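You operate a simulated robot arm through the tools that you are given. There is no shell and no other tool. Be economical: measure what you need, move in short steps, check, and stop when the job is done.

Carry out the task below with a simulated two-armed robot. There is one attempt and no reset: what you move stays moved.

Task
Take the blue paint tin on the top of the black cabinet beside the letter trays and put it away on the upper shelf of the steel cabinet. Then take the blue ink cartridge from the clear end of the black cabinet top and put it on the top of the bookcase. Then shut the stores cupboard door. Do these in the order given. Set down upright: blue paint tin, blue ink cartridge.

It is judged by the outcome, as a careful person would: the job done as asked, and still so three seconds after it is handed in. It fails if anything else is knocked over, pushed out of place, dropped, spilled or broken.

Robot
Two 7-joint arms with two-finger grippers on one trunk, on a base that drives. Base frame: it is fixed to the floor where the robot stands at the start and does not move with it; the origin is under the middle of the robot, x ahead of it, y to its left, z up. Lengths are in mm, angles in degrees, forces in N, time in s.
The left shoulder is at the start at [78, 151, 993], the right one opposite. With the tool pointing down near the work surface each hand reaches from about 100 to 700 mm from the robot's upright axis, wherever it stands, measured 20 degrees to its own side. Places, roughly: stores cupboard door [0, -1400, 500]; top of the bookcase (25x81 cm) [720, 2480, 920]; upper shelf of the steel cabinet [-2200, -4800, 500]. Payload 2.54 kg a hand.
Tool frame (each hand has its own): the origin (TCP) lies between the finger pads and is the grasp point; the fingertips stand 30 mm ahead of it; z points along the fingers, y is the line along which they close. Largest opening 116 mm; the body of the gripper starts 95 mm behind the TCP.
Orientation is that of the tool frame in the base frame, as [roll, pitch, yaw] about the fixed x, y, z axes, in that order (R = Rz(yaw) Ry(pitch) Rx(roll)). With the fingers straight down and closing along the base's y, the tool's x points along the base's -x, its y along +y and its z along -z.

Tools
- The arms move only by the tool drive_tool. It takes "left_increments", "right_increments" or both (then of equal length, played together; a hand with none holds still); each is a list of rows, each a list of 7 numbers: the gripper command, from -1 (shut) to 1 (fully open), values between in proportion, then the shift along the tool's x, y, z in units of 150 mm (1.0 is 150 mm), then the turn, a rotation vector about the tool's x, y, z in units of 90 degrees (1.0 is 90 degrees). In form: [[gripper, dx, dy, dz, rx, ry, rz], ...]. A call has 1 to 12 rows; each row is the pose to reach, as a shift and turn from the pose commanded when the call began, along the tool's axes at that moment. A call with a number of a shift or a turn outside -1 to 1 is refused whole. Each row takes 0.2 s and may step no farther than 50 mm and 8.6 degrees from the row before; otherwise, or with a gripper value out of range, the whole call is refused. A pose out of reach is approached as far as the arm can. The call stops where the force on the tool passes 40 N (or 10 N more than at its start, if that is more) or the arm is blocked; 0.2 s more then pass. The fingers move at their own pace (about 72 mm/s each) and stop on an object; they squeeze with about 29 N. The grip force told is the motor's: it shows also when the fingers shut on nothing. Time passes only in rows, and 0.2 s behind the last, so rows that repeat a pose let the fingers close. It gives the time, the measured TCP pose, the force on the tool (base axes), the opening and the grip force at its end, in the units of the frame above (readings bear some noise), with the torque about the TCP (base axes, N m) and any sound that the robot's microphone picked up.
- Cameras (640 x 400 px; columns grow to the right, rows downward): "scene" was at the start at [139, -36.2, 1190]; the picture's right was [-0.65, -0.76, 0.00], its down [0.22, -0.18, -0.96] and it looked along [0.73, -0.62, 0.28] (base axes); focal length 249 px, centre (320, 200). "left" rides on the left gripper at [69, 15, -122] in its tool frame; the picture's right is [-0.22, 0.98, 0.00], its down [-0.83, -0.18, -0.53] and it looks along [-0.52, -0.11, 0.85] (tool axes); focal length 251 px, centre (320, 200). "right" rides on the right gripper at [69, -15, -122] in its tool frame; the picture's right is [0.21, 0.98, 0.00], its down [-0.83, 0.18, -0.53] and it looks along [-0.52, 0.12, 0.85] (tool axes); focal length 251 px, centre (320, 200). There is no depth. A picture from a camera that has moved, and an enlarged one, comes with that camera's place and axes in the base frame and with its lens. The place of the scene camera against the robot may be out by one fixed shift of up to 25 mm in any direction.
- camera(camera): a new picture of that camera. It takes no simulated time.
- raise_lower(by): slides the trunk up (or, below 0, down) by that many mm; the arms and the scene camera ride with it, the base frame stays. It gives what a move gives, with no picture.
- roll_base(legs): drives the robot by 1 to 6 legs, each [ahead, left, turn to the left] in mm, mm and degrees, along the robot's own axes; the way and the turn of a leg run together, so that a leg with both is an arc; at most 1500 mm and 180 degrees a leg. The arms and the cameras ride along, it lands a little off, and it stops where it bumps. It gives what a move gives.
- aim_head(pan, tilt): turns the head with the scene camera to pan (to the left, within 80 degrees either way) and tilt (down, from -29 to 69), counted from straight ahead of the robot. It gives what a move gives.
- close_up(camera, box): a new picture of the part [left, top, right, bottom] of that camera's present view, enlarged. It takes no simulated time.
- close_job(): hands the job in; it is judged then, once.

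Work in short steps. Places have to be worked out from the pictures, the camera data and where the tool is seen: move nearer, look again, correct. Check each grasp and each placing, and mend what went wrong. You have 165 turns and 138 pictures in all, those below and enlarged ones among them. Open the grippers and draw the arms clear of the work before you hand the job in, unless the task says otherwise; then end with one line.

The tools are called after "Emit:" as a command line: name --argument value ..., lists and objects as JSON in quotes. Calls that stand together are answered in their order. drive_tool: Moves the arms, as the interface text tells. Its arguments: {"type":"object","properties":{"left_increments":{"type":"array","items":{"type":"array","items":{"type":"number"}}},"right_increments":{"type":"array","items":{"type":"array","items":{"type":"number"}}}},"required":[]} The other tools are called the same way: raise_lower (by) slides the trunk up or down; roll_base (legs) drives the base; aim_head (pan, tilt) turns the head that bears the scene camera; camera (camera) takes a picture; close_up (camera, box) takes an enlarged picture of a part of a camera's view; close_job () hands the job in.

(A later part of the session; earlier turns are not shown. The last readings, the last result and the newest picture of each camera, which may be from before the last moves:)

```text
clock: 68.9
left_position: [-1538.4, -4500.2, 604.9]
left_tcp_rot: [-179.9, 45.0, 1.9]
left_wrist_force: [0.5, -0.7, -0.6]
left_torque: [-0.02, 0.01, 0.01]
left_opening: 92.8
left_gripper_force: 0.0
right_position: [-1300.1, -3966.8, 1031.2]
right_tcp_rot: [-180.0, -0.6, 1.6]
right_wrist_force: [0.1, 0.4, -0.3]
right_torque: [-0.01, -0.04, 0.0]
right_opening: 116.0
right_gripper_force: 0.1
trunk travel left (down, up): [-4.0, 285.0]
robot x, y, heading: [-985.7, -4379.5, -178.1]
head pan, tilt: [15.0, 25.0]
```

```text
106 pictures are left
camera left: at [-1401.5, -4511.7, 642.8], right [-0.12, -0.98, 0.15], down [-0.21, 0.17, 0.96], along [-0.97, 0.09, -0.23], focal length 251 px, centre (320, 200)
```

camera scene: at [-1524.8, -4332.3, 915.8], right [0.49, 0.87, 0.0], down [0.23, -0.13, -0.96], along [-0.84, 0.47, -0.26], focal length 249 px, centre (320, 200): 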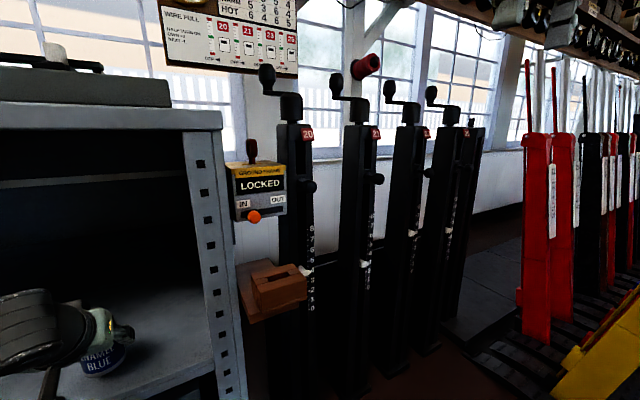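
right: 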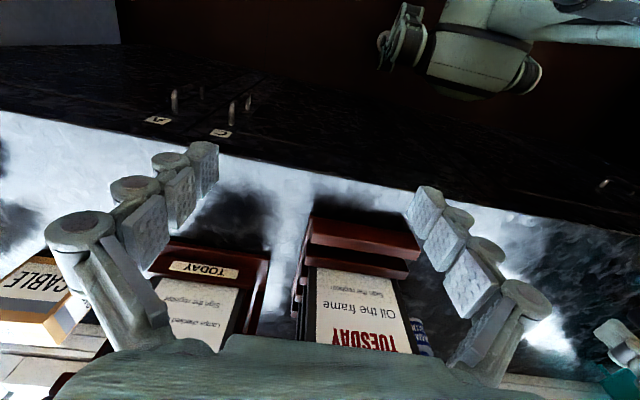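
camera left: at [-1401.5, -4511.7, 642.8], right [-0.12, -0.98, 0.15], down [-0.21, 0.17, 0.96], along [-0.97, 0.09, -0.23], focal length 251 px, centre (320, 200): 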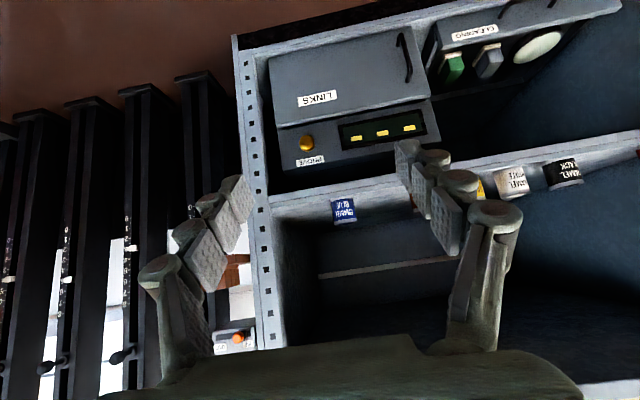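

The blue tin stands on the shelf. Now I roll back into the aisle, raise trunk and hand for travel.

Emit:
roll_base --legs '[[-370, 0, 0]]'

Emit:
raise_lower --by 280

Emit:
drive_tool --left_increments '[[0.6, -0.17, 0, -0.17, 0, 0, 0], [0.6, -0.34, 0, -0.34, 0, 0, 0], [0.6, -0.51, 0, -0.51, 0, 0, 0], [0.6, -0.683, 0, -0.683, 0, 0, 0]]'

Emit:
drive_tool --left_increments '[[0.6, -0.17, 0, -0.17, 0, 0, 0], [0.6, -0.34, 0, -0.34, 0, 0, 0], [0.6, -0.51, 0, -0.51, 0, 0, 0], [0.6, -0.683, 0, -0.683, 0, 0, 0]]'

Emit:
roll_base --legs '[[0, 0, -92]]'

Emit:
camera --camera "scene"

```text
clock: 71.3
left_position: [-1166.6, -4493.1, 605.3]
left_tcp_rot: [-179.8, 44.9, 2.2]
left_wrist_force: [0.4, -0.7, 0.0]
left_torque: [0.0, -0.01, -0.02]
left_opening: 93.0
left_gripper_force: 0.0
right_position: [-934.5, -3958.2, 1030.3]
right_tcp_rot: [-180.0, -0.8, 2.2]
right_wrist_force: [-0.2, 0.4, 0.3]
right_torque: [0.01, -0.02, 0.01]
right_opening: 115.8
right_gripper_force: 0.1
trunk travel left (down, up): [-4.0, 285.0]
robot x, y, heading: [-612.7, -4370.8, -177.9]
head pan, tilt: [15.0, 25.0]
```

```text
clock: 74.1
left_position: [-1166.1, -4492.8, 885.3]
left_tcp_rot: [-179.9, 45.0, 2.3]
left_wrist_force: [0.8, -0.5, 0.6]
left_torque: [-0.01, 0.04, 0.0]
left_opening: 92.7
left_gripper_force: 0.1
right_position: [-935.2, -3957.9, 1308.7]
right_tcp_rot: [-180.0, -1.0, 2.2]
right_wrist_force: [0.3, -0.8, 0.1]
right_torque: [0.03, -0.01, 0.01]
right_opening: 116.0
right_gripper_force: 0.1
trunk travel left (down, up): [-284.0, 5.0]
robot x, y, heading: [-611.9, -4368.8, -177.8]
head pan, tilt: [15.0, 25.0]
```

```text
clock: 75.1
left_position: [-1165.3, -4494.2, 1029.9]
left_tcp_rot: [-179.9, 45.1, 2.3]
left_wrist_force: [0.1, 0.1, 0.2]
left_torque: [-0.02, 0.01, -0.01]
left_opening: 92.8
left_gripper_force: 0.2
right_position: [-934.1, -3957.0, 1308.6]
right_tcp_rot: [-180.0, -0.9, 2.3]
right_wrist_force: [0.2, 0.3, 0.4]
right_torque: [0.03, 0.03, 0.02]
right_opening: 115.8
right_gripper_force: 0.1
trunk travel left (down, up): [-284.0, 5.0]
robot x, y, heading: [-616.1, -4369.5, -178.0]
head pan, tilt: [15.0, 25.0]
```

```text
clock: 76.1
left_position: [-1163.3, -4495.2, 1176.5]
left_tcp_rot: [-179.8, 45.0, 2.3]
left_wrist_force: [-1.0, 0.1, -0.1]
left_torque: [0.02, 0.0, -0.01]
left_opening: 93.0
left_gripper_force: 0.2
right_position: [-934.7, -3958.1, 1310.6]
right_tcp_rot: [-180.0, -0.8, 2.2]
right_wrist_force: [0.1, -0.4, 1.0]
right_torque: [0.01, 0.01, -0.01]
right_opening: 115.6
right_gripper_force: 0.0
trunk travel left (down, up): [-284.0, 5.0]
robot x, y, heading: [-613.9, -4370.1, -177.9]
head pan, tilt: [15.0, 25.0]
```

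```text
clock: 80.5
left_position: [-722.1, -3814.7, 1178.1]
left_tcp_rot: [-179.8, 45.0, -89.5]
left_wrist_force: [0.3, -0.7, 0.3]
left_torque: [-0.01, 0.0, 0.04]
left_opening: 93.0
left_gripper_force: 0.1
right_position: [-193.3, -4061.6, 1308.9]
right_tcp_rot: [-179.9, -1.0, -89.6]
right_wrist_force: [0.3, -0.1, 0.4]
right_torque: [0.01, -0.01, -0.01]
right_opening: 116.1
right_gripper_force: 0.1
trunk travel left (down, up): [-284.0, 5.0]
robot x, y, heading: [-613.0, -4373.6, 90.4]
head pan, tilt: [15.0, 25.0]
```

```text
105 pictures are left
camera scene: at [-561.2, -4202.7, 1198.2], right [0.89, -0.46, 0.0], down [-0.11, -0.21, -0.97], along [0.44, 0.86, -0.24], focal length 249 px, centre (320, 200)
```

scene: 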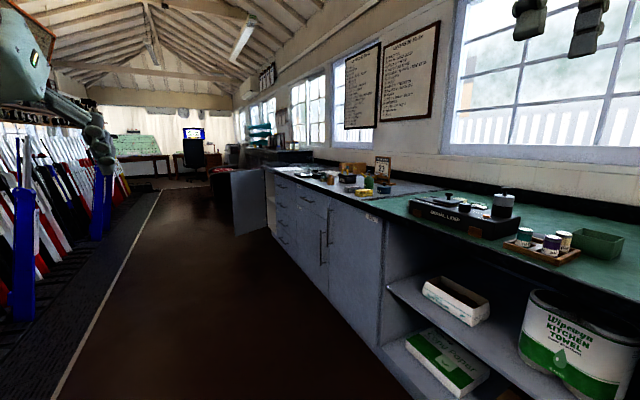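

Aisle view: stores door stands open at about x≈-200, y≈-1150, hinged on its far (+y) side. I keep to x≈-690 and drive back up to y≈-920.

Emit:
roll_base --legs '[[0, 80, 0.3], [1400, 0, 0], [1400, 0, 0], [640, 0, 0]]'

Emit:
camera --camera "scene"

```text
clock: 98.2
left_position: [-738.0, -390.3, 1176.2]
left_tcp_rot: [-180.0, 45.1, -91.8]
left_wrist_force: [0.7, 0.3, 0.0]
left_torque: [-0.02, 0.01, -0.02]
left_opening: 92.9
left_gripper_force: 0.1
right_position: [-220.5, -657.6, 1308.6]
right_tcp_rot: [-179.9, -1.2, -92.0]
right_wrist_force: [0.3, 1.3, 0.7]
right_torque: [-0.01, 0.01, 0.0]
right_opening: 115.9
right_gripper_force: 0.0
trunk travel left (down, up): [-284.0, 5.0]
robot x, y, heading: [-655.7, -947.7, 88.3]
head pan, tilt: [15.0, 25.0]
```

```text
104 pictures are left
camera scene: at [-598.2, -781.8, 1200.1], right [0.89, -0.46, 0.0], down [-0.1, -0.19, -0.98], along [0.45, 0.87, -0.22], focal length 249 px, centre (320, 200)
```

scene: 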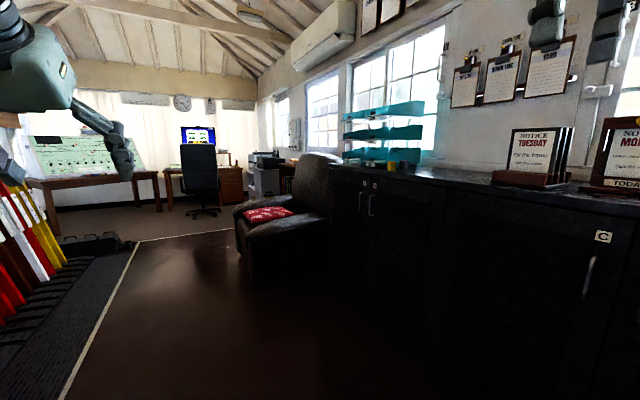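

The teal stack looks like letter trays, so I should check whether another blue tin stands beside them.

Emit:
close_up --camera "scene" --box '[320, 90, 480, 190]'

Emit:
close_up --camera "scene" --box '[480, 120, 640, 220]'

```text
4.00 times, centred on (400, 140) of scene
camera zoom: at [-598.2, -781.8, 1200.1], right [0.89, -0.46, 0.0], down [-0.1, -0.19, -0.98], along [0.45, 0.87, -0.22], focal length 996 px, centre (0, 440)
```

zoom: 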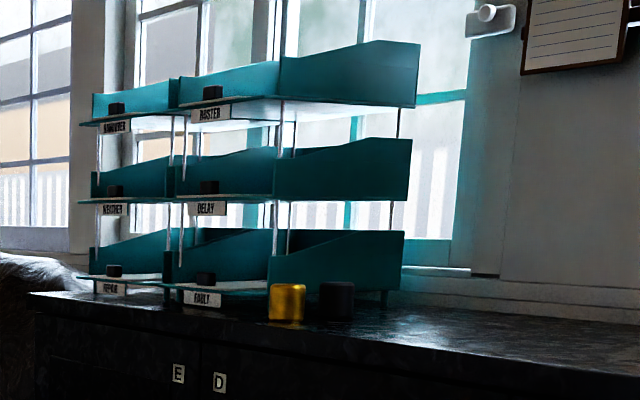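

```text
4.00 times, centred on (560, 170) of scene
camera zoom: at [-598.2, -781.8, 1200.1], right [0.89, -0.46, 0.0], down [-0.1, -0.19, -0.98], along [0.45, 0.87, -0.22], focal length 996 px, centre (-640, 320)
```

zoom: 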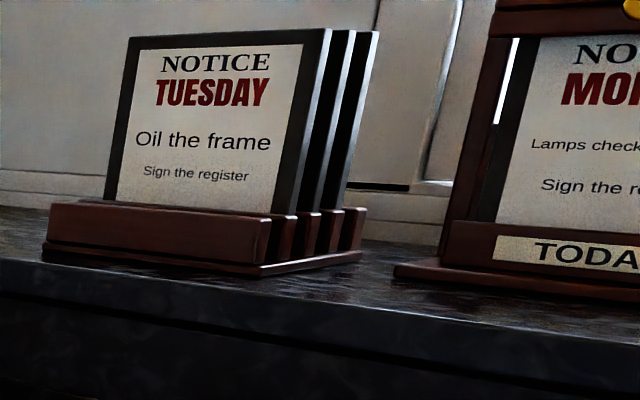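

Beside the trays stand a yellow and a very dark object. I drive nearer to make sure the dark one isn't the asked-for blue tin.

Emit:
roll_base --legs '[[700, 0, 0]]'

Emit:
camera --camera "scene"

```text
clock: 102.0
left_position: [-723.5, 307.0, 1176.9]
left_tcp_rot: [-179.9, 44.9, -91.1]
left_wrist_force: [-0.8, 0.7, 0.5]
left_torque: [-0.03, -0.03, 0.02]
left_opening: 93.0
left_gripper_force: 0.1
right_position: [-203.7, 46.1, 1308.5]
right_tcp_rot: [-180.0, -1.4, -91.4]
right_wrist_force: [0.1, -0.1, -0.1]
right_torque: [-0.02, 0.02, -0.05]
right_opening: 116.3
right_gripper_force: 0.1
trunk travel left (down, up): [-284.0, 5.0]
robot x, y, heading: [-634.3, -252.2, 88.6]
head pan, tilt: [15.0, 25.0]
```

```text
101 pictures are left
camera scene: at [-579.7, -82.9, 1200.0], right [0.9, -0.44, 0.0], down [-0.1, -0.2, -0.98], along [0.43, 0.87, -0.22], focal length 249 px, centre (320, 200)
```

scene: 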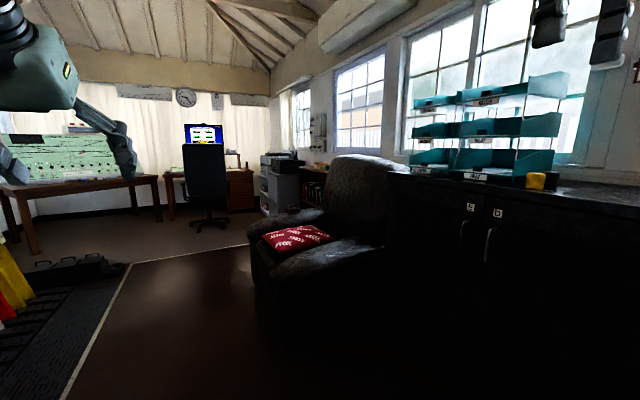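

Emit:
close_up --camera "scene" --box '[500, 150, 600, 210]'

Emit:
close_up --camera "scene" --box '[250, 130, 400, 220]'

```text
6.40 times, centred on (550, 180) of scene
camera zoom: at [-579.7, -82.9, 1200.0], right [0.9, -0.44, 0.0], down [-0.1, -0.2, -0.98], along [0.43, 0.87, -0.22], focal length 1594 px, centre (-1152, 328)
```

zoom: 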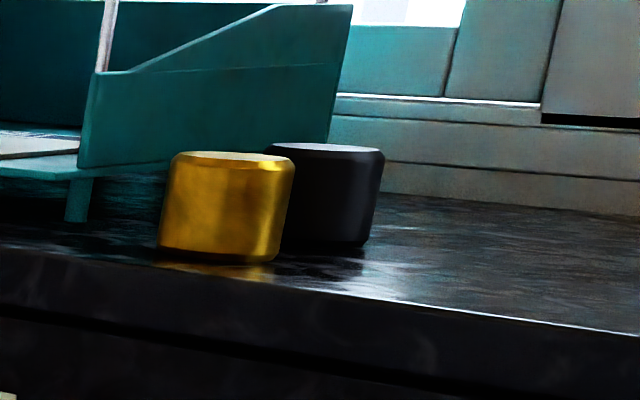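

```text
4.27 times, centred on (325, 175) of scene
camera zoom: at [-579.7, -82.9, 1200.0], right [0.9, -0.44, 0.0], down [-0.1, -0.2, -0.98], along [0.43, 0.87, -0.22], focal length 1063 px, centre (299, 307)
```

zoom: 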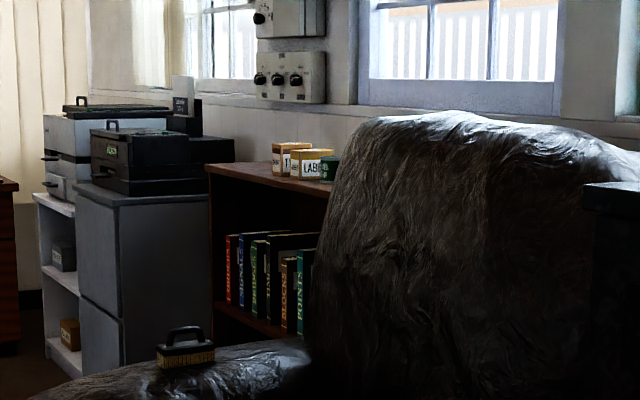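

Those are brass and black weights, so the tin I moved was the right one. Now I pull the left hand in, turn to face the black cabinet and go to the cartridge.

Emit:
drive_tool --left_increments '[[0.6, 0.17, 0, -0.17, 0, 0, 0], [0.6, 0.34, 0, -0.34, 0, 0, 0], [0.6, 0.51, 0, -0.51, 0, 0, 0], [0.6, 0.683, 0, -0.683, 0, 0, 0]]'

Emit:
roll_base --legs '[[0, 0, -88.6], [0, -470, 0], [300, 0, 0]]'

Emit:
camera --camera "scene"

Emit:
camera --camera "right"

```text
clock: 103.0
left_position: [-727.3, 159.2, 1178.3]
left_tcp_rot: [-179.8, 45.1, -91.1]
left_wrist_force: [0.4, -1.0, -0.1]
left_torque: [0.0, -0.03, 0.0]
left_opening: 93.1
left_gripper_force: 0.0
right_position: [-201.8, 45.3, 1308.0]
right_tcp_rot: [179.8, -1.3, -91.4]
right_wrist_force: [1.3, -0.2, 0.4]
right_torque: [0.04, 0.0, 0.01]
right_opening: 116.0
right_gripper_force: 0.2
trunk travel left (down, up): [-284.0, 5.0]
robot x, y, heading: [-633.2, -252.7, 88.5]
head pan, tilt: [15.0, 25.0]
```

```text
clock: 113.6
left_position: [68.0, -626.8, 1176.6]
left_tcp_rot: [-179.9, 45.0, 179.2]
left_wrist_force: [0.7, -0.1, 0.1]
left_torque: [0.0, 0.0, 0.02]
left_opening: 92.6
left_gripper_force: 0.0
right_position: [-44.0, -1151.6, 1308.7]
right_tcp_rot: [179.9, -1.5, 179.0]
right_wrist_force: [0.2, -0.4, 0.4]
right_torque: [-0.03, 0.05, -0.03]
right_opening: 116.0
right_gripper_force: 0.2
trunk travel left (down, up): [-284.0, 5.0]
robot x, y, heading: [-345.2, -722.9, -1.1]
head pan, tilt: [15.0, 25.0]
```

```text
98 pictures are left
camera scene: at [-180.3, -749.5, 1199.9], right [-0.43, -0.9, 0.0], down [-0.2, 0.1, -0.98], along [0.88, -0.42, -0.22], focal length 249 px, centre (320, 200)
```

scene: 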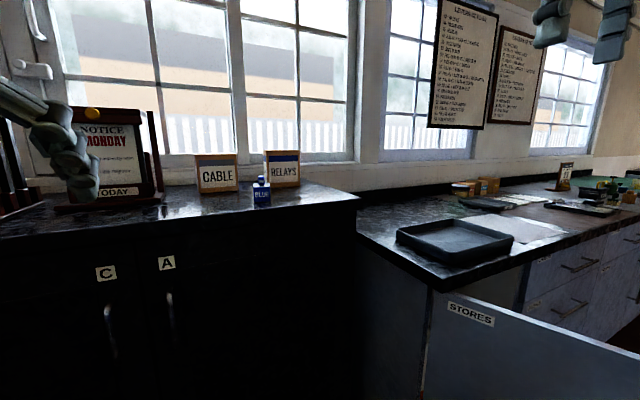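

```text
97 pictures are left
camera right: at [-111.1, -1166.8, 1430.4], right [-0.2, 0.98, 0.01], down [0.84, 0.17, 0.51], along [0.5, 0.11, -0.86], focal length 251 px, centre (320, 200)
```

right: 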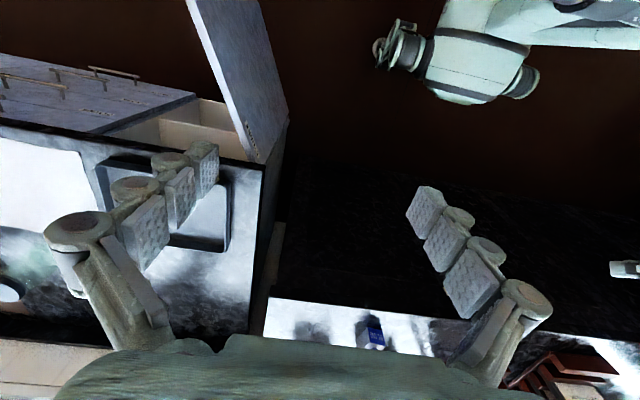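

The right camera shows the door hinged at about [130,-1255], opened past 90°. Cartridge near [490,-905]. Rolling ahead 250 mm.

Emit:
roll_base --legs '[[250, 0, 1]]'

Emit:
drive_tool --right_increments '[[0.7, -0.2, 0.25, 0.0, 0, 0, 0], [0.7, -0.4, 0.5, 0.0, 0, 0, 0], [0.7, -0.6, 0.75, 0, 0, 0, 0], [0.7, -0.8, 1.0, 0, 0, 0, 0]]'

Emit:
camera --camera "right"

Emit:
camera --camera "scene"

```text
clock: 115.4
left_position: [313.0, -624.3, 1176.4]
left_tcp_rot: [-179.8, 45.0, 180.0]
left_wrist_force: [0.5, -0.5, -0.1]
left_torque: [-0.01, 0.01, -0.01]
left_opening: 92.7
left_gripper_force: 0.1
right_position: [210.5, -1151.2, 1306.4]
right_tcp_rot: [179.8, -1.5, 179.7]
right_wrist_force: [0.6, 0.9, -0.6]
right_torque: [0.02, 0.04, 0.04]
right_opening: 116.0
right_gripper_force: 0.1
trunk travel left (down, up): [-284.0, 5.0]
robot x, y, heading: [-95.1, -723.4, -0.3]
head pan, tilt: [15.0, 25.0]
```

```text
clock: 116.4
left_position: [313.9, -624.3, 1176.4]
left_tcp_rot: [-179.8, 45.2, 179.9]
left_wrist_force: [-0.7, 0.2, -0.3]
left_torque: [-0.02, 0.02, -0.01]
left_opening: 92.9
left_gripper_force: 0.0
right_position: [333.6, -1002.4, 1299.6]
right_tcp_rot: [179.6, -1.9, 179.5]
right_wrist_force: [0.2, -0.7, 0.4]
right_torque: [-0.03, 0.0, -0.01]
right_opening: 98.5
right_gripper_force: 0.1
trunk travel left (down, up): [-284.0, 5.0]
robot x, y, heading: [-96.3, -728.7, -0.3]
head pan, tilt: [15.0, 25.0]
```

```text
96 pictures are left
camera right: at [267.1, -1019.0, 1423.7], right [-0.21, 0.98, 0.01], down [0.84, 0.17, 0.51], along [0.49, 0.12, -0.86], focal length 251 px, centre (320, 200)
```

right: 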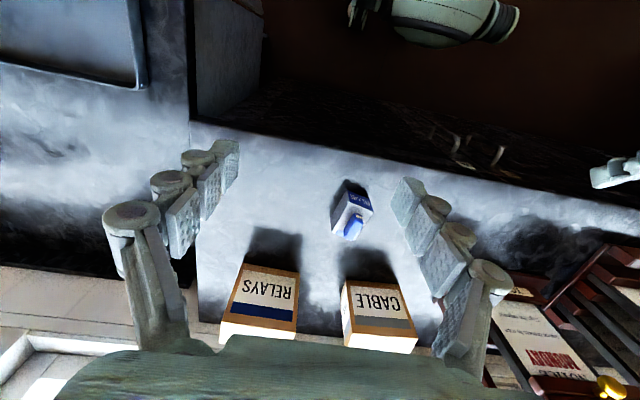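

```text
95 pictures are left
camera scene: at [63.8, -757.3, 1201.1], right [-0.5, -0.86, 0.0], down [-0.18, 0.1, -0.98], along [0.85, -0.49, -0.21], focal length 249 px, centre (320, 200)
```

scene: 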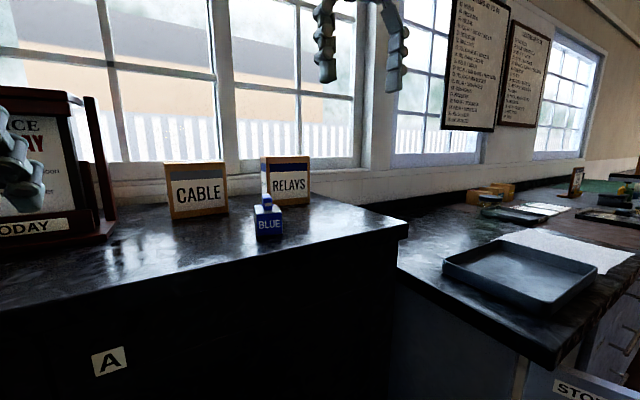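

Zooming on the cartridge from the hand camera and the scene camera.

Emit:
close_up --camera "right" --box '[300, 160, 400, 260]'

Emit:
close_up --camera "scene" --box '[230, 170, 310, 250]'

```text
4.00 times, centred on (350, 210) of right
camera zoom: at [267.1, -1019.0, 1423.7], right [-0.21, 0.98, 0.01], down [0.84, 0.17, 0.51], along [0.49, 0.12, -0.86], focal length 1006 px, centre (200, 160)
```

zoom: 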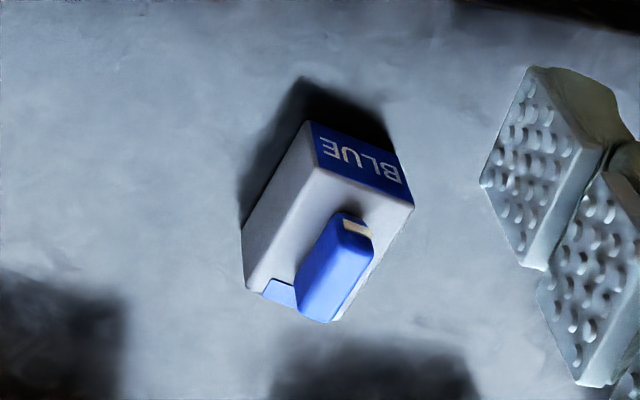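

```text
5.00 times, centred on (270, 210) of scene
camera zoom: at [63.8, -757.3, 1201.1], right [-0.5, -0.86, 0.0], down [-0.18, 0.1, -0.98], along [0.85, -0.49, -0.21], focal length 1245 px, centre (570, 150)
```

zoom: 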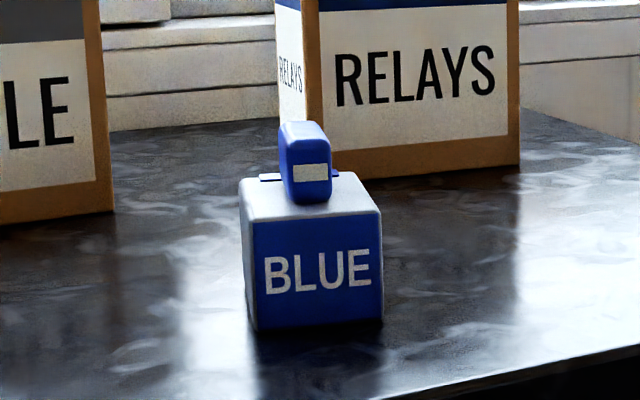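

The cartridge body is about 44 × 63 × 45 mm, centre ≈[484,-914], its length turned ≈-12.5°. Moving the right hand above it, yawed to match.

Emit:
drive_tool --right_increments '[[0.7, -0.165, 0.098, 0.11, 0, -0.003, 0.023], [0.7, -0.33, 0.196, 0.22, 0, -0.007, 0.046], [0.7, -0.5, 0.294, 0.33, 0, -0.01, 0.07], [0.7, -0.66, 0.392, 0.44, 0, -0.014, 0.093], [0.7, -0.83, 0.49, 0.55, 0, -0.017, 0.116], [0.7, -0.99, 0.588, 0.65, 0, -0.021, 0.139]]'

Emit:
camera --camera "right"

Emit:
camera --camera "scene"

```text
clock: 117.8
left_position: [318.9, -618.4, 1178.7]
left_tcp_rot: [-178.1, 44.4, -177.7]
left_wrist_force: [0.0, 0.3, 0.4]
left_torque: [-0.04, 0.0, -0.02]
left_opening: 93.0
left_gripper_force: 0.1
right_position: [478.6, -913.2, 1203.1]
right_tcp_rot: [-179.9, 0.4, 167.1]
right_wrist_force: [0.3, 0.4, -0.2]
right_torque: [-0.03, 0.01, -0.01]
right_opening: 98.4
right_gripper_force: 0.0
trunk travel left (down, up): [-284.0, 5.0]
robot x, y, heading: [-95.5, -725.6, -0.2]
head pan, tilt: [15.0, 25.0]
```

```text
92 pictures are left
camera right: at [404.5, -913.8, 1324.3], right [0.01, 1.0, 0.0], down [0.84, 0.0, 0.54], along [0.54, -0.01, -0.84], focal length 251 px, centre (320, 200)
```

right: 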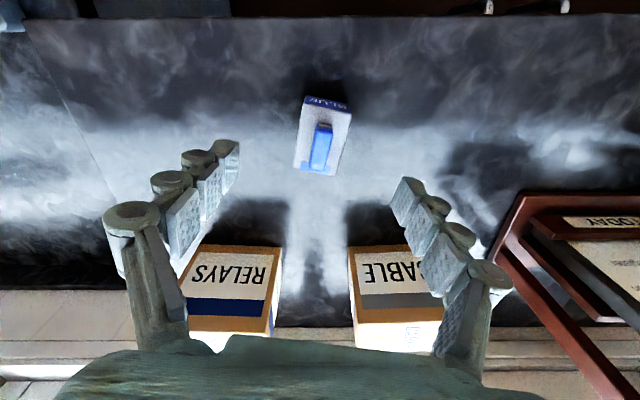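

```text
91 pictures are left
camera scene: at [71.8, -738.8, 1183.3], right [-0.3, -0.95, 0.0], down [-0.37, 0.12, -0.92], along [0.88, -0.28, -0.39], focal length 249 px, centre (320, 200)
```

scene: 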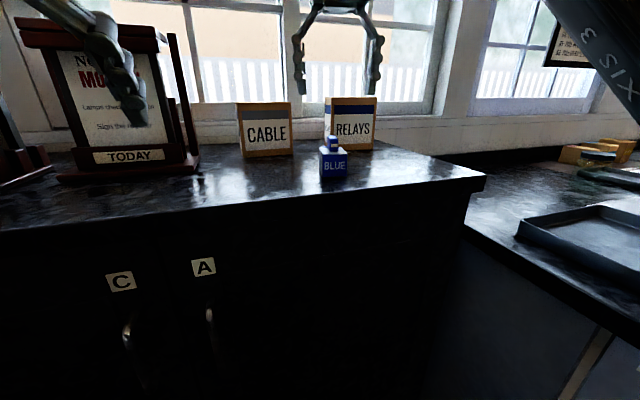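

The head was blocked by an arm and is now pressing on toward its aim; I set its target to where it is, and zoom on the cartridge.

Emit:
aim_head --pan -20 --tilt 20

Emit:
close_up --camera "right" --box '[270, 80, 370, 180]'

```text
clock: 118.8
left_position: [313.8, -622.2, 1179.5]
left_tcp_rot: [-179.3, 45.0, -179.5]
left_wrist_force: [0.6, -0.4, 0.1]
left_torque: [-0.01, 0.02, 0.03]
left_opening: 92.7
left_gripper_force: 0.1
right_position: [476.7, -914.9, 1203.5]
right_tcp_rot: [-180.0, 0.3, 167.2]
right_wrist_force: [-0.1, -0.2, -0.2]
right_torque: [-0.03, -0.01, -0.03]
right_opening: 98.7
right_gripper_force: 0.1
trunk travel left (down, up): [-284.0, 5.0]
robot x, y, heading: [-95.4, -722.1, -0.5]
head pan, tilt: [-20.0, 20.0]
```

```text
4.00 times, centred on (320, 130) of right
camera zoom: at [403.8, -914.7, 1324.4], right [0.01, 1.0, 0.0], down [0.84, 0.0, 0.54], along [0.54, -0.01, -0.84], focal length 1006 px, centre (320, 480)
```

zoom: 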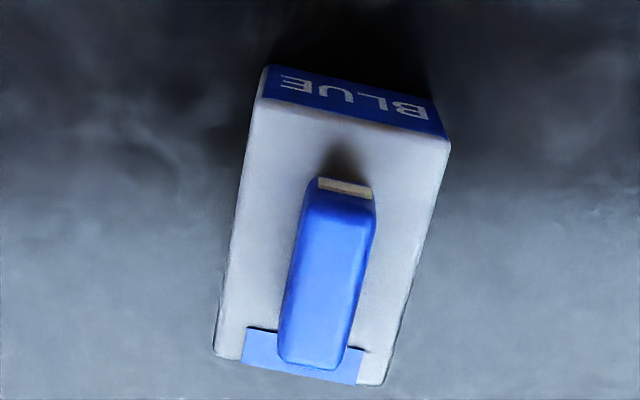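

Centre confirmed at about [488,-916]. Descending 118 mm to the grasp height.

Emit:
drive_tool --right_increments '[[0.7, -0.04, 0.005, 0.29, 0, 0, 0], [0.7, -0.076, 0.01, 0.55, 0, 0, 0], [0.7, -0.076, 0.01, 0.78, 0, 0, 0]]'

Emit:
camera --camera "right"

Emit:
camera --camera "scene"

```text
clock: 119.7
left_position: [314.3, -624.7, 1178.0]
left_tcp_rot: [-179.6, 45.0, -179.7]
left_wrist_force: [-0.1, -0.2, 0.0]
left_torque: [-0.02, 0.0, 0.01]
left_opening: 92.6
left_gripper_force: 0.1
right_position: [494.6, -923.5, 1087.3]
right_tcp_rot: [-180.0, 0.1, 167.2]
right_wrist_force: [-0.5, -0.5, -0.3]
right_torque: [0.01, 0.07, -0.04]
right_opening: 98.4
right_gripper_force: 0.1
right hand out of reach, approached as far as the arm can: row 3
trunk travel left (down, up): [-284.0, 5.0]
robot x, y, heading: [-93.7, -721.9, -0.0]
head pan, tilt: [-20.0, 20.0]
```

```text
89 pictures are left
camera right: at [423.4, -923.7, 1209.1], right [0.01, 1.0, 0.0], down [0.84, -0.01, 0.54], along [0.54, 0.0, -0.84], focal length 251 px, centre (320, 200)
```

right: 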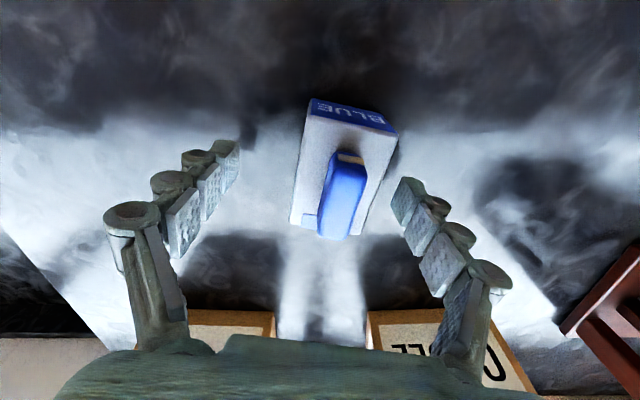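

```text
88 pictures are left
camera scene: at [69.5, -746.7, 1186.6], right [-0.38, -0.92, 0.0], down [-0.33, 0.14, -0.93], along [0.86, -0.36, -0.36], focal length 249 px, centre (320, 200)
```

scene: 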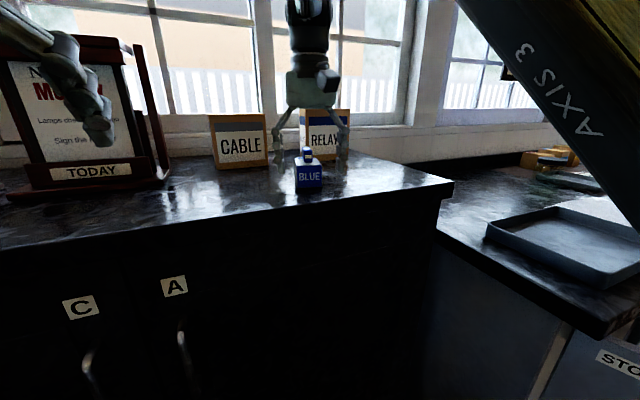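

The arm is just at its reach and stopped ~7 mm off to the side. I try a small correction by backing a bit in x.

Emit:
drive_tool --right_increments '[[0.7, 0.06, 0.0, -0.02, 0, 0, 0], [0.7, 0.06, 0.0, -0.02, 0, 0, 0]]'

```text
clock: 120.2
left_position: [314.5, -623.3, 1177.5]
left_tcp_rot: [-179.6, 44.9, -179.7]
left_wrist_force: [0.3, 0.0, 0.0]
left_torque: [-0.03, 0.02, -0.01]
left_opening: 92.7
left_gripper_force: 0.0
right_position: [489.8, -925.9, 1094.5]
right_tcp_rot: [-180.0, 0.3, 167.2]
right_wrist_force: [-0.1, -0.4, 0.7]
right_torque: [0.01, 0.03, 0.02]
right_opening: 98.9
right_gripper_force: 0.1
right hand out of reach, approached as far as the arm can: row 1, 2
trunk travel left (down, up): [-284.0, 5.0]
robot x, y, heading: [-94.2, -728.2, -0.4]
head pan, tilt: [-20.0, 20.0]
```

I lift the hand, roll the base a little nearer, and come down again.

Emit:
drive_tool --right_increments '[[0.7, 0.15, 0.0, -0.25, 0, 0, 0], [0.7, 0.3, 0.0, -0.5, 0, 0, 0], [0.7, 0.5, 0.0, -0.7, 0, 0, 0]]'

Emit:
roll_base --legs '[[70, 0, 0]]'

Emit:
camera --camera "right"

```text
clock: 121.0
left_position: [311.3, -624.9, 1178.2]
left_tcp_rot: [179.9, 45.2, 179.5]
left_wrist_force: [0.6, 0.4, 0.1]
left_torque: [0.0, 0.0, -0.02]
left_opening: 92.6
left_gripper_force: 0.1
right_position: [421.9, -918.1, 1201.1]
right_tcp_rot: [179.7, -0.3, 167.2]
right_wrist_force: [-0.2, 0.7, -0.2]
right_torque: [-0.01, -0.02, 0.01]
right_opening: 98.7
right_gripper_force: 0.0
right hand out of reach, approached as far as the arm can: row 2, 3
trunk travel left (down, up): [-284.0, 5.0]
robot x, y, heading: [-93.6, -724.1, -0.3]
head pan, tilt: [-20.0, 20.0]
```

```text
clock: 122.1
left_position: [383.4, -624.3, 1177.0]
left_tcp_rot: [-179.8, 45.1, 179.8]
left_wrist_force: [0.1, 0.5, 0.5]
left_torque: [-0.03, 0.06, 0.02]
left_opening: 92.8
left_gripper_force: 0.0
right_position: [493.3, -918.9, 1200.9]
right_tcp_rot: [179.7, -0.2, 167.2]
right_wrist_force: [0.0, 0.1, 0.2]
right_torque: [0.01, 0.01, -0.01]
right_opening: 98.6
right_gripper_force: 0.0
trunk travel left (down, up): [-284.0, 5.0]
robot x, y, heading: [-29.0, -727.8, -0.4]
head pan, tilt: [-20.0, 20.0]
```

```text
87 pictures are left
camera right: at [420.7, -919.5, 1322.2], right [0.01, 1.0, 0.0], down [0.85, -0.01, 0.53], along [0.53, 0.0, -0.85], focal length 251 px, centre (320, 200)
```

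right: 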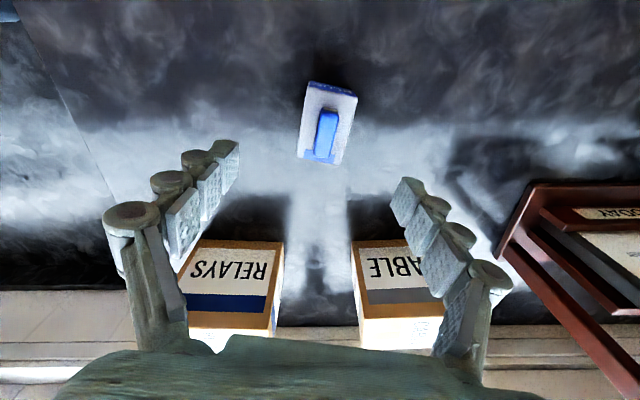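

Now at better reach. Descending again with a small correction toward [485,-914,1087].

Emit:
drive_tool --right_increments '[[0.7, 0.03, 0.01, 0.26, 0, 0, 0], [0.7, 0.055, 0.017, 0.52, 0, 0, 0], [0.7, 0.055, 0.017, 0.76, 0, 0, 0]]'

Emit:
camera --camera "right"

```text
clock: 122.9
left_position: [383.1, -622.6, 1177.2]
left_tcp_rot: [-179.7, 45.0, -179.7]
left_wrist_force: [0.0, -0.2, 0.5]
left_torque: [0.02, 0.01, 0.04]
left_opening: 92.6
left_gripper_force: 0.0
right_position: [507.8, -954.5, 1107.5]
right_tcp_rot: [179.8, -0.1, 167.1]
right_wrist_force: [-0.4, 1.1, 5.2]
right_torque: [0.26, -0.03, 0.06]
right_opening: 102.1
right_gripper_force: 2.5
right hand out of reach, approached as far as the arm can: row 1, 2, 3
trunk travel left (down, up): [-284.0, 5.0]
robot x, y, heading: [-29.7, -726.3, -0.2]
head pan, tilt: [-20.0, 20.0]
```

```text
86 pictures are left
camera right: at [436.4, -956.0, 1229.8], right [0.01, 1.0, 0.01], down [0.85, -0.01, 0.53], along [0.53, 0.0, -0.85], focal length 251 px, centre (320, 200)
```

right: 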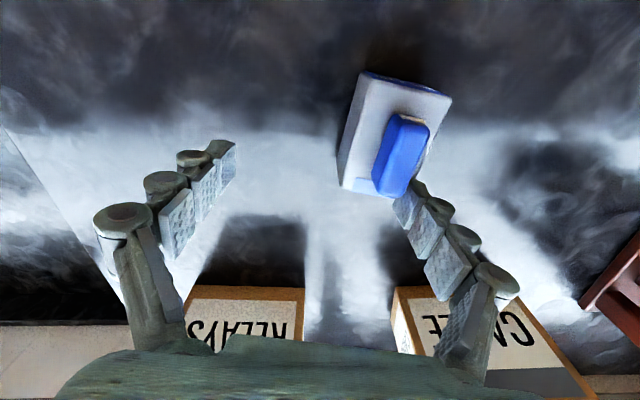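

The arm veered outward (it cannot fold that close), and a finger is touching the cartridge's far corner. I go up and slightly away first.

Emit:
drive_tool --right_increments '[[0.7, -0.1, -0.02, -0.2, 0, 0, 0], [0.7, -0.1, -0.02, -0.45, 0, 0, 0], [0.7, -0.1, -0.02, -0.75, 0, 0, 0]]'

Emit:
camera --camera "right"

```text
clock: 123.7
left_position: [383.2, -623.3, 1177.8]
left_tcp_rot: [-179.7, 45.0, -180.0]
left_wrist_force: [0.0, 0.2, 0.3]
left_torque: [0.02, 0.02, -0.02]
left_opening: 92.9
left_gripper_force: 0.1
right_position: [523.5, -962.1, 1217.8]
right_tcp_rot: [179.9, -0.3, 167.2]
right_wrist_force: [-0.2, 0.1, 0.8]
right_torque: [-0.01, 0.05, 0.01]
right_opening: 98.6
right_gripper_force: 0.0
trunk travel left (down, up): [-284.0, 5.0]
robot x, y, heading: [-26.9, -728.2, -0.3]
head pan, tilt: [-20.0, 20.0]
```

```text
85 pictures are left
camera right: at [451.4, -961.6, 1338.5], right [0.01, 1.0, 0.0], down [0.85, -0.01, 0.53], along [0.53, 0.0, -0.85], focal length 251 px, centre (320, 200)
```

right: 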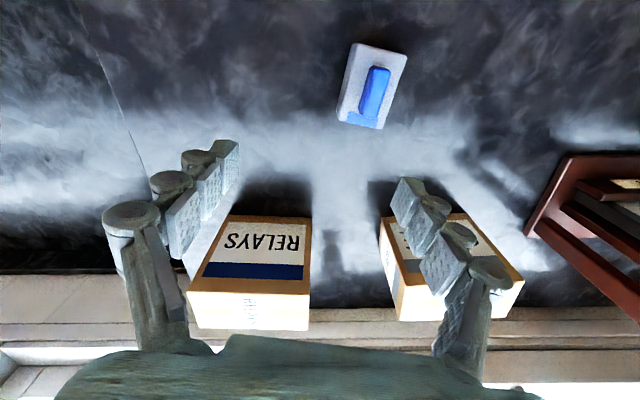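

Cartridge still upright. Rolling back 130 mm and 40 mm left so the hand works farther out.

Emit:
roll_base --legs '[[-120, 40, 0]]'

Emit:
camera --camera "right"

```text
clock: 124.9
left_position: [261.0, -584.1, 1178.2]
left_tcp_rot: [-179.6, 45.0, -179.8]
left_wrist_force: [-0.1, 0.2, 0.3]
left_torque: [-0.02, -0.01, -0.02]
left_opening: 93.0
left_gripper_force: 0.1
right_position: [400.6, -921.3, 1216.7]
right_tcp_rot: [179.9, -0.1, 167.3]
right_wrist_force: [-0.1, -0.5, 0.1]
right_torque: [0.0, -0.05, 0.0]
right_opening: 98.8
right_gripper_force: 0.2
trunk travel left (down, up): [-284.0, 5.0]
robot x, y, heading: [-144.7, -685.2, -0.5]
head pan, tilt: [-20.0, 20.0]
```

```text
84 pictures are left
camera right: at [329.5, -921.6, 1339.2], right [0.01, 1.0, 0.0], down [0.85, -0.01, 0.53], along [0.53, 0.0, -0.85], focal length 251 px, centre (320, 200)
```

right: 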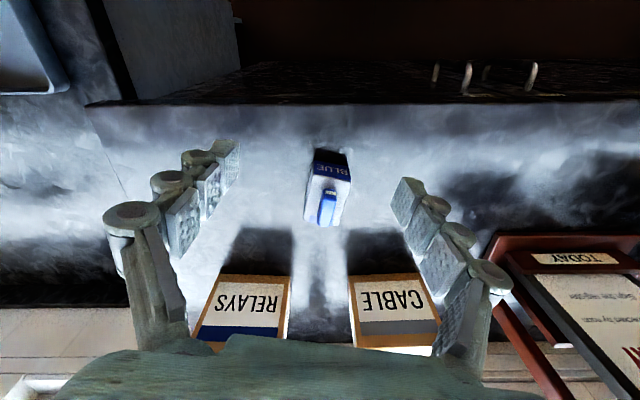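

Cartridge centre ≈[484,-912]. Moving the hand over it at height.

Emit:
drive_tool --right_increments '[[0.7, -0.27, 0.09, 0.05, 0, 0, 0], [0.7, -0.533, 0.183, 0.1, 0, 0, 0]]'

Emit:
camera --camera "right"

```text
clock: 125.5
left_position: [263.5, -583.1, 1176.9]
left_tcp_rot: [-179.6, 44.8, -179.6]
left_wrist_force: [0.7, -1.5, 0.2]
left_torque: [-0.01, -0.01, -0.03]
left_opening: 92.9
left_gripper_force: 0.1
right_position: [476.5, -914.1, 1193.1]
right_tcp_rot: [179.8, 0.0, 167.2]
right_wrist_force: [0.1, 0.2, 0.4]
right_torque: [0.03, 0.0, 0.04]
right_opening: 98.4
right_gripper_force: 0.1
right hand out of reach, approached as far as the arm can: row 2
trunk travel left (down, up): [-284.0, 5.0]
robot x, y, heading: [-146.5, -686.5, -0.4]
head pan, tilt: [-20.0, 20.0]
```

```text
83 pictures are left
camera right: at [404.5, -915.4, 1314.3], right [0.01, 1.0, 0.0], down [0.85, -0.01, 0.53], along [0.53, 0.0, -0.85], focal length 251 px, centre (320, 200)
```

right: 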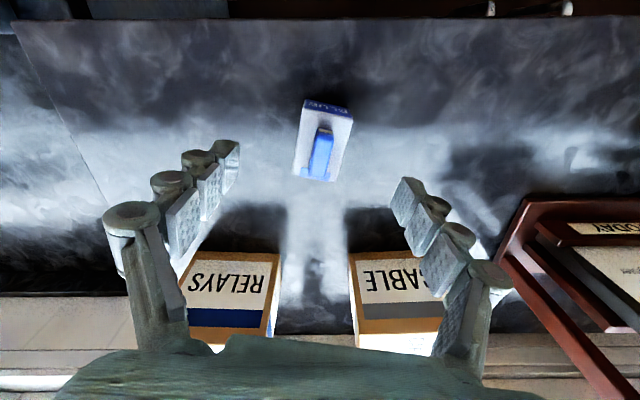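

Straight-down reach is awkward here, so I use the 45° tilt that worked before: backing the hand off and tilting it.

Emit:
drive_tool --right_increments '[[0.7, 0.11, 0, 0, 0, -0.083, 0], [0.7, 0.22, 0.01, -0.02, 0, -0.167, 0], [0.7, 0.33, 0.01, -0.02, 0, -0.25, 0], [0.7, 0.44, 0.01, -0.02, 0, -0.333, 0], [0.7, 0.55, 0.02, 0, 0, -0.417, 0], [0.7, 0.655, 0.02, 0.02, 0, -0.5, 0]]'

Emit:
camera --camera "right"

Emit:
camera --camera "scene"

```text
clock: 126.9
left_position: [261.3, -584.7, 1177.3]
left_tcp_rot: [-179.8, 45.0, -180.0]
left_wrist_force: [-0.3, 0.0, 0.5]
left_torque: [0.03, -0.04, 0.02]
left_opening: 92.5
left_gripper_force: 0.1
right_position: [458.2, -984.9, 1217.3]
right_tcp_rot: [179.7, 44.6, 166.9]
right_wrist_force: [-0.6, 0.1, -0.2]
right_torque: [-0.01, -0.03, -0.01]
right_opening: 98.5
right_gripper_force: 0.0
right hand out of reach, approached as far as the arm can: row 3, 4, 5, 6
trunk travel left (down, up): [-284.0, 5.0]
robot x, y, heading: [-148.8, -690.6, -0.3]
head pan, tilt: [-20.0, 20.0]
```

```text
82 pictures are left
camera right: at [322.3, -969.3, 1254.0], right [0.07, 0.99, -0.15], down [0.25, 0.13, 0.96], along [0.97, -0.1, -0.23], focal length 251 px, centre (320, 200)
```

right: 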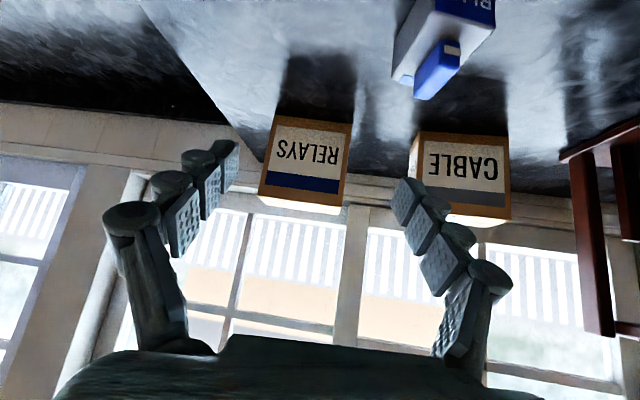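

```text
81 pictures are left
camera scene: at [7.0, -715.2, 1227.4], right [-0.49, -0.87, 0.0], down [0.07, -0.04, -1.0], along [0.87, -0.49, 0.08], focal length 249 px, centre (320, 200)
```

scene: 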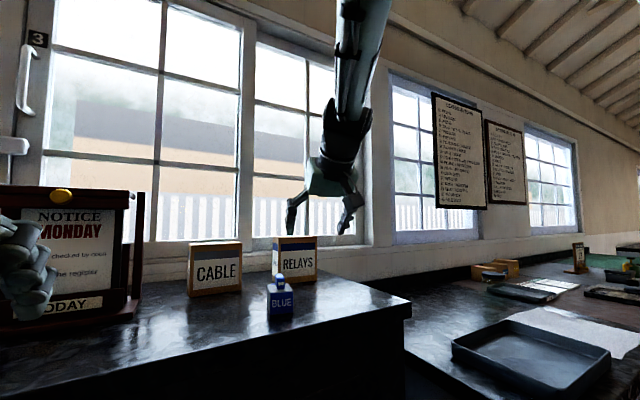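

The right arm's raised elbow fouls the head, hence its odd reach. I'll use the left arm for the cartridge; first I bring the right hand back out to its starting attitude.

Emit:
drive_tool --right_increments '[[0.7, 0.068, -0.108, -0.139, 0, 0.083, 0], [0.7, 0.136, -0.215, -0.278, 0, 0.167, 0], [0.7, 0.204, -0.323, -0.417, 0, 0.25, 0], [0.7, 0.271, -0.43, -0.556, 0, 0.333, 0], [0.7, 0.339, -0.538, -0.694, 0, 0.417, 0], [0.7, 0.407, -0.645, -0.833, 0, 0.5, 0]]'

Emit:
camera --camera "right"

```text
clock: 128.3
left_position: [261.9, -583.6, 1176.0]
left_tcp_rot: [-179.5, 44.8, -179.6]
left_wrist_force: [0.4, -0.3, 0.8]
left_torque: [0.0, -0.02, 0.01]
left_opening: 92.5
left_gripper_force: 0.1
right_position: [309.5, -1051.4, 1264.3]
right_tcp_rot: [179.8, -0.2, 167.2]
right_wrist_force: [-1.2, -0.3, 0.2]
right_torque: [0.02, -0.03, 0.01]
right_opening: 98.4
right_gripper_force: 0.0
trunk travel left (down, up): [-284.0, 5.0]
robot x, y, heading: [-147.0, -688.7, -0.4]
head pan, tilt: [-20.0, 20.0]
```

```text
80 pictures are left
camera right: at [238.1, -1051.0, 1385.4], right [0.01, 1.0, 0.0], down [0.85, -0.01, 0.53], along [0.53, 0.0, -0.85], focal length 251 px, centre (320, 200)
```

right: 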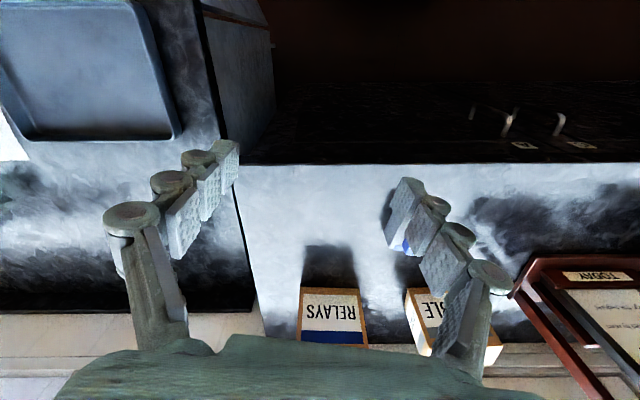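

Finishing the right hand's retreat.

Emit:
drive_tool --right_increments '[[0.7, 0.145, -0.112, -0.05, 0, 0, -0.023], [0.7, 0.29, -0.225, -0.1, 0, 0, -0.047], [0.7, 0.435, -0.337, -0.15, 0, 0, -0.07], [0.7, 0.58, -0.45, -0.2, 0, 0, -0.093], [0.7, 0.725, -0.562, -0.25, 0, 0, -0.117], [0.7, 0.87, -0.675, -0.3, 0, 0, -0.14]]'

Emit:
aim_head --pan -30 --tilt 20

Emit:
camera --camera "scene"

```text
clock: 129.7
left_position: [261.8, -583.7, 1176.8]
left_tcp_rot: [-179.9, 44.8, -179.8]
left_wrist_force: [0.2, -0.7, 0.3]
left_torque: [0.01, -0.02, 0.03]
left_opening: 92.8
left_gripper_force: 0.0
right_position: [162.2, -1120.0, 1309.5]
right_tcp_rot: [179.8, -0.2, 179.7]
right_wrist_force: [-1.4, 0.2, -0.7]
right_torque: [-0.06, -0.02, 0.02]
right_opening: 98.7
right_gripper_force: 0.0
trunk travel left (down, up): [-284.0, 5.0]
robot x, y, heading: [-147.5, -691.1, -0.2]
head pan, tilt: [-20.0, 20.0]
```

```text
clock: 130.4
left_position: [260.8, -584.3, 1177.7]
left_tcp_rot: [-179.8, 45.1, -179.9]
left_wrist_force: [1.3, -0.2, 0.3]
left_torque: [0.01, -0.03, 0.0]
left_opening: 92.7
left_gripper_force: 0.1
right_position: [162.5, -1117.5, 1310.0]
right_tcp_rot: [179.8, -0.1, 179.9]
right_wrist_force: [0.1, -0.4, 0.8]
right_torque: [0.02, 0.02, 0.02]
right_opening: 98.5
right_gripper_force: 0.1
trunk travel left (down, up): [-284.0, 5.0]
robot x, y, heading: [-145.7, -685.4, -0.1]
head pan, tilt: [-30.0, 20.0]
```

```text
79 pictures are left
camera scene: at [11.2, -719.2, 1190.3], right [-0.51, -0.86, 0.0], down [-0.28, 0.16, -0.95], along [0.82, -0.48, -0.32], focal length 249 px, centre (320, 200)
```

scene: 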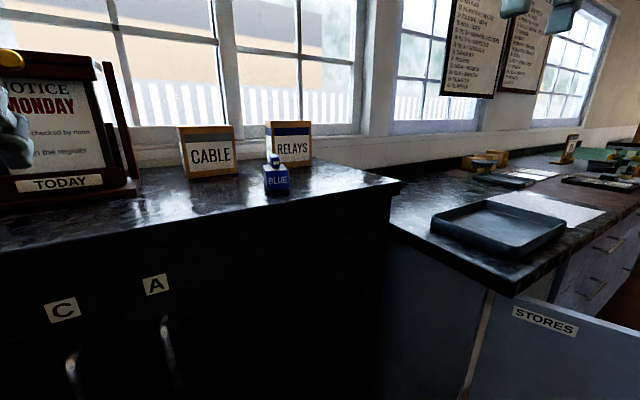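

Head is free again. Shifting the base back 60 and right 265 mm to bring the left arm before the cartridge.

Emit:
roll_base --legs '[[-60, 0, 0], [0, -265, 0]]'

Emit:
camera --camera "left"

```text
clock: 134.2
left_position: [200.0, -848.7, 1176.9]
left_tcp_rot: [-179.7, 45.0, -179.9]
left_wrist_force: [0.4, 0.6, -0.8]
left_torque: [0.01, 0.0, 0.04]
left_opening: 92.7
left_gripper_force: 0.0
right_position: [100.3, -1383.5, 1308.2]
right_tcp_rot: [179.9, -0.1, 179.8]
right_wrist_force: [-0.4, 0.6, 0.1]
right_torque: [0.04, 0.0, -0.02]
right_opening: 98.6
right_gripper_force: 0.1
trunk travel left (down, up): [-284.0, 5.0]
robot x, y, heading: [-211.8, -951.7, -0.3]
head pan, tilt: [-30.0, 20.0]
```

```text
78 pictures are left
camera left: at [65.1, -834.1, 1214.8], right [0.15, 0.98, 0.15], down [0.21, -0.18, 0.96], along [0.97, -0.12, -0.23], focal length 251 px, centre (320, 200)
```

left: 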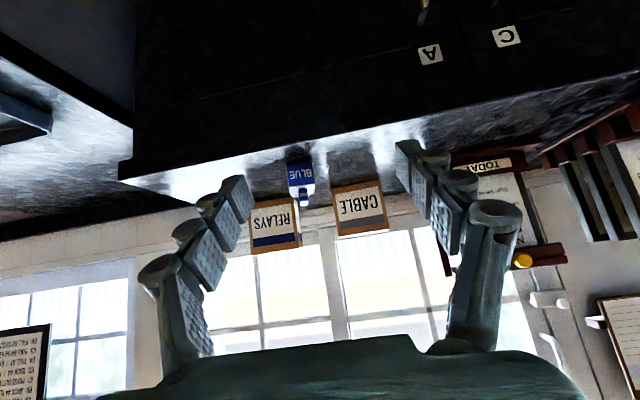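

Moving the left hand to the pre-grasp pose, 150 mm back along its axis, turned to the cartridge's angle.

Emit:
drive_tool --left_increments '[[0.6, -0.15, -0.045, 0.13, 0.016, 0, 0.016], [0.6, -0.3, -0.09, 0.26, 0.033, 0, 0.033], [0.6, -0.45, -0.135, 0.39, 0.049, 0, 0.049], [0.6, -0.6, -0.18, 0.52, 0.065, 0, 0.065], [0.6, -0.75, -0.225, 0.65, 0.082, 0, 0.082], [0.6, -0.896, -0.273, 0.783, 0.098, 0, 0.098]]'

Emit:
camera --camera "left"

Emit:
camera --camera "scene"

```text
clock: 135.6
left_position: [377.4, -890.7, 1190.1]
left_tcp_rot: [-179.7, 45.0, 167.5]
left_wrist_force: [0.1, 0.5, 0.3]
left_torque: [-0.02, 0.0, 0.0]
left_opening: 92.8
left_gripper_force: 0.0
right_position: [100.6, -1382.6, 1309.1]
right_tcp_rot: [179.7, -0.3, 179.8]
right_wrist_force: [0.2, 0.4, -0.2]
right_torque: [0.01, 0.0, 0.03]
right_opening: 98.5
right_gripper_force: 0.2
trunk travel left (down, up): [-284.0, 5.0]
robot x, y, heading: [-207.6, -953.1, -0.2]
head pan, tilt: [-30.0, 20.0]
```

```text
77 pictures are left
camera left: at [250.9, -846.7, 1227.4], right [0.36, 0.92, 0.15], down [0.16, -0.22, 0.96], along [0.92, -0.32, -0.23], focal length 251 px, centre (320, 200)
```

left: 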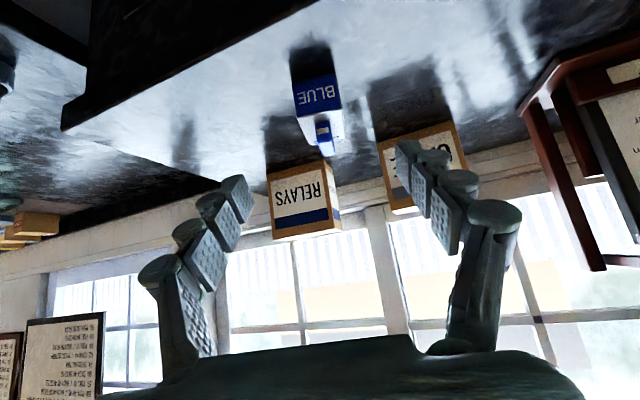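

```text
76 pictures are left
camera scene: at [-50.7, -984.3, 1189.8], right [-0.51, -0.86, 0.0], down [-0.28, 0.17, -0.95], along [0.81, -0.48, -0.32], focal length 249 px, centre (320, 200)
```

scene: 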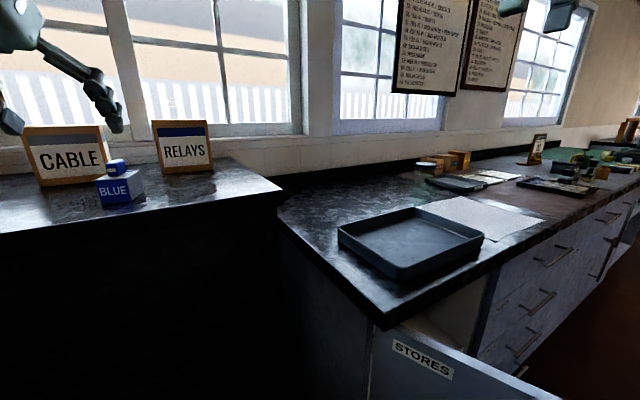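

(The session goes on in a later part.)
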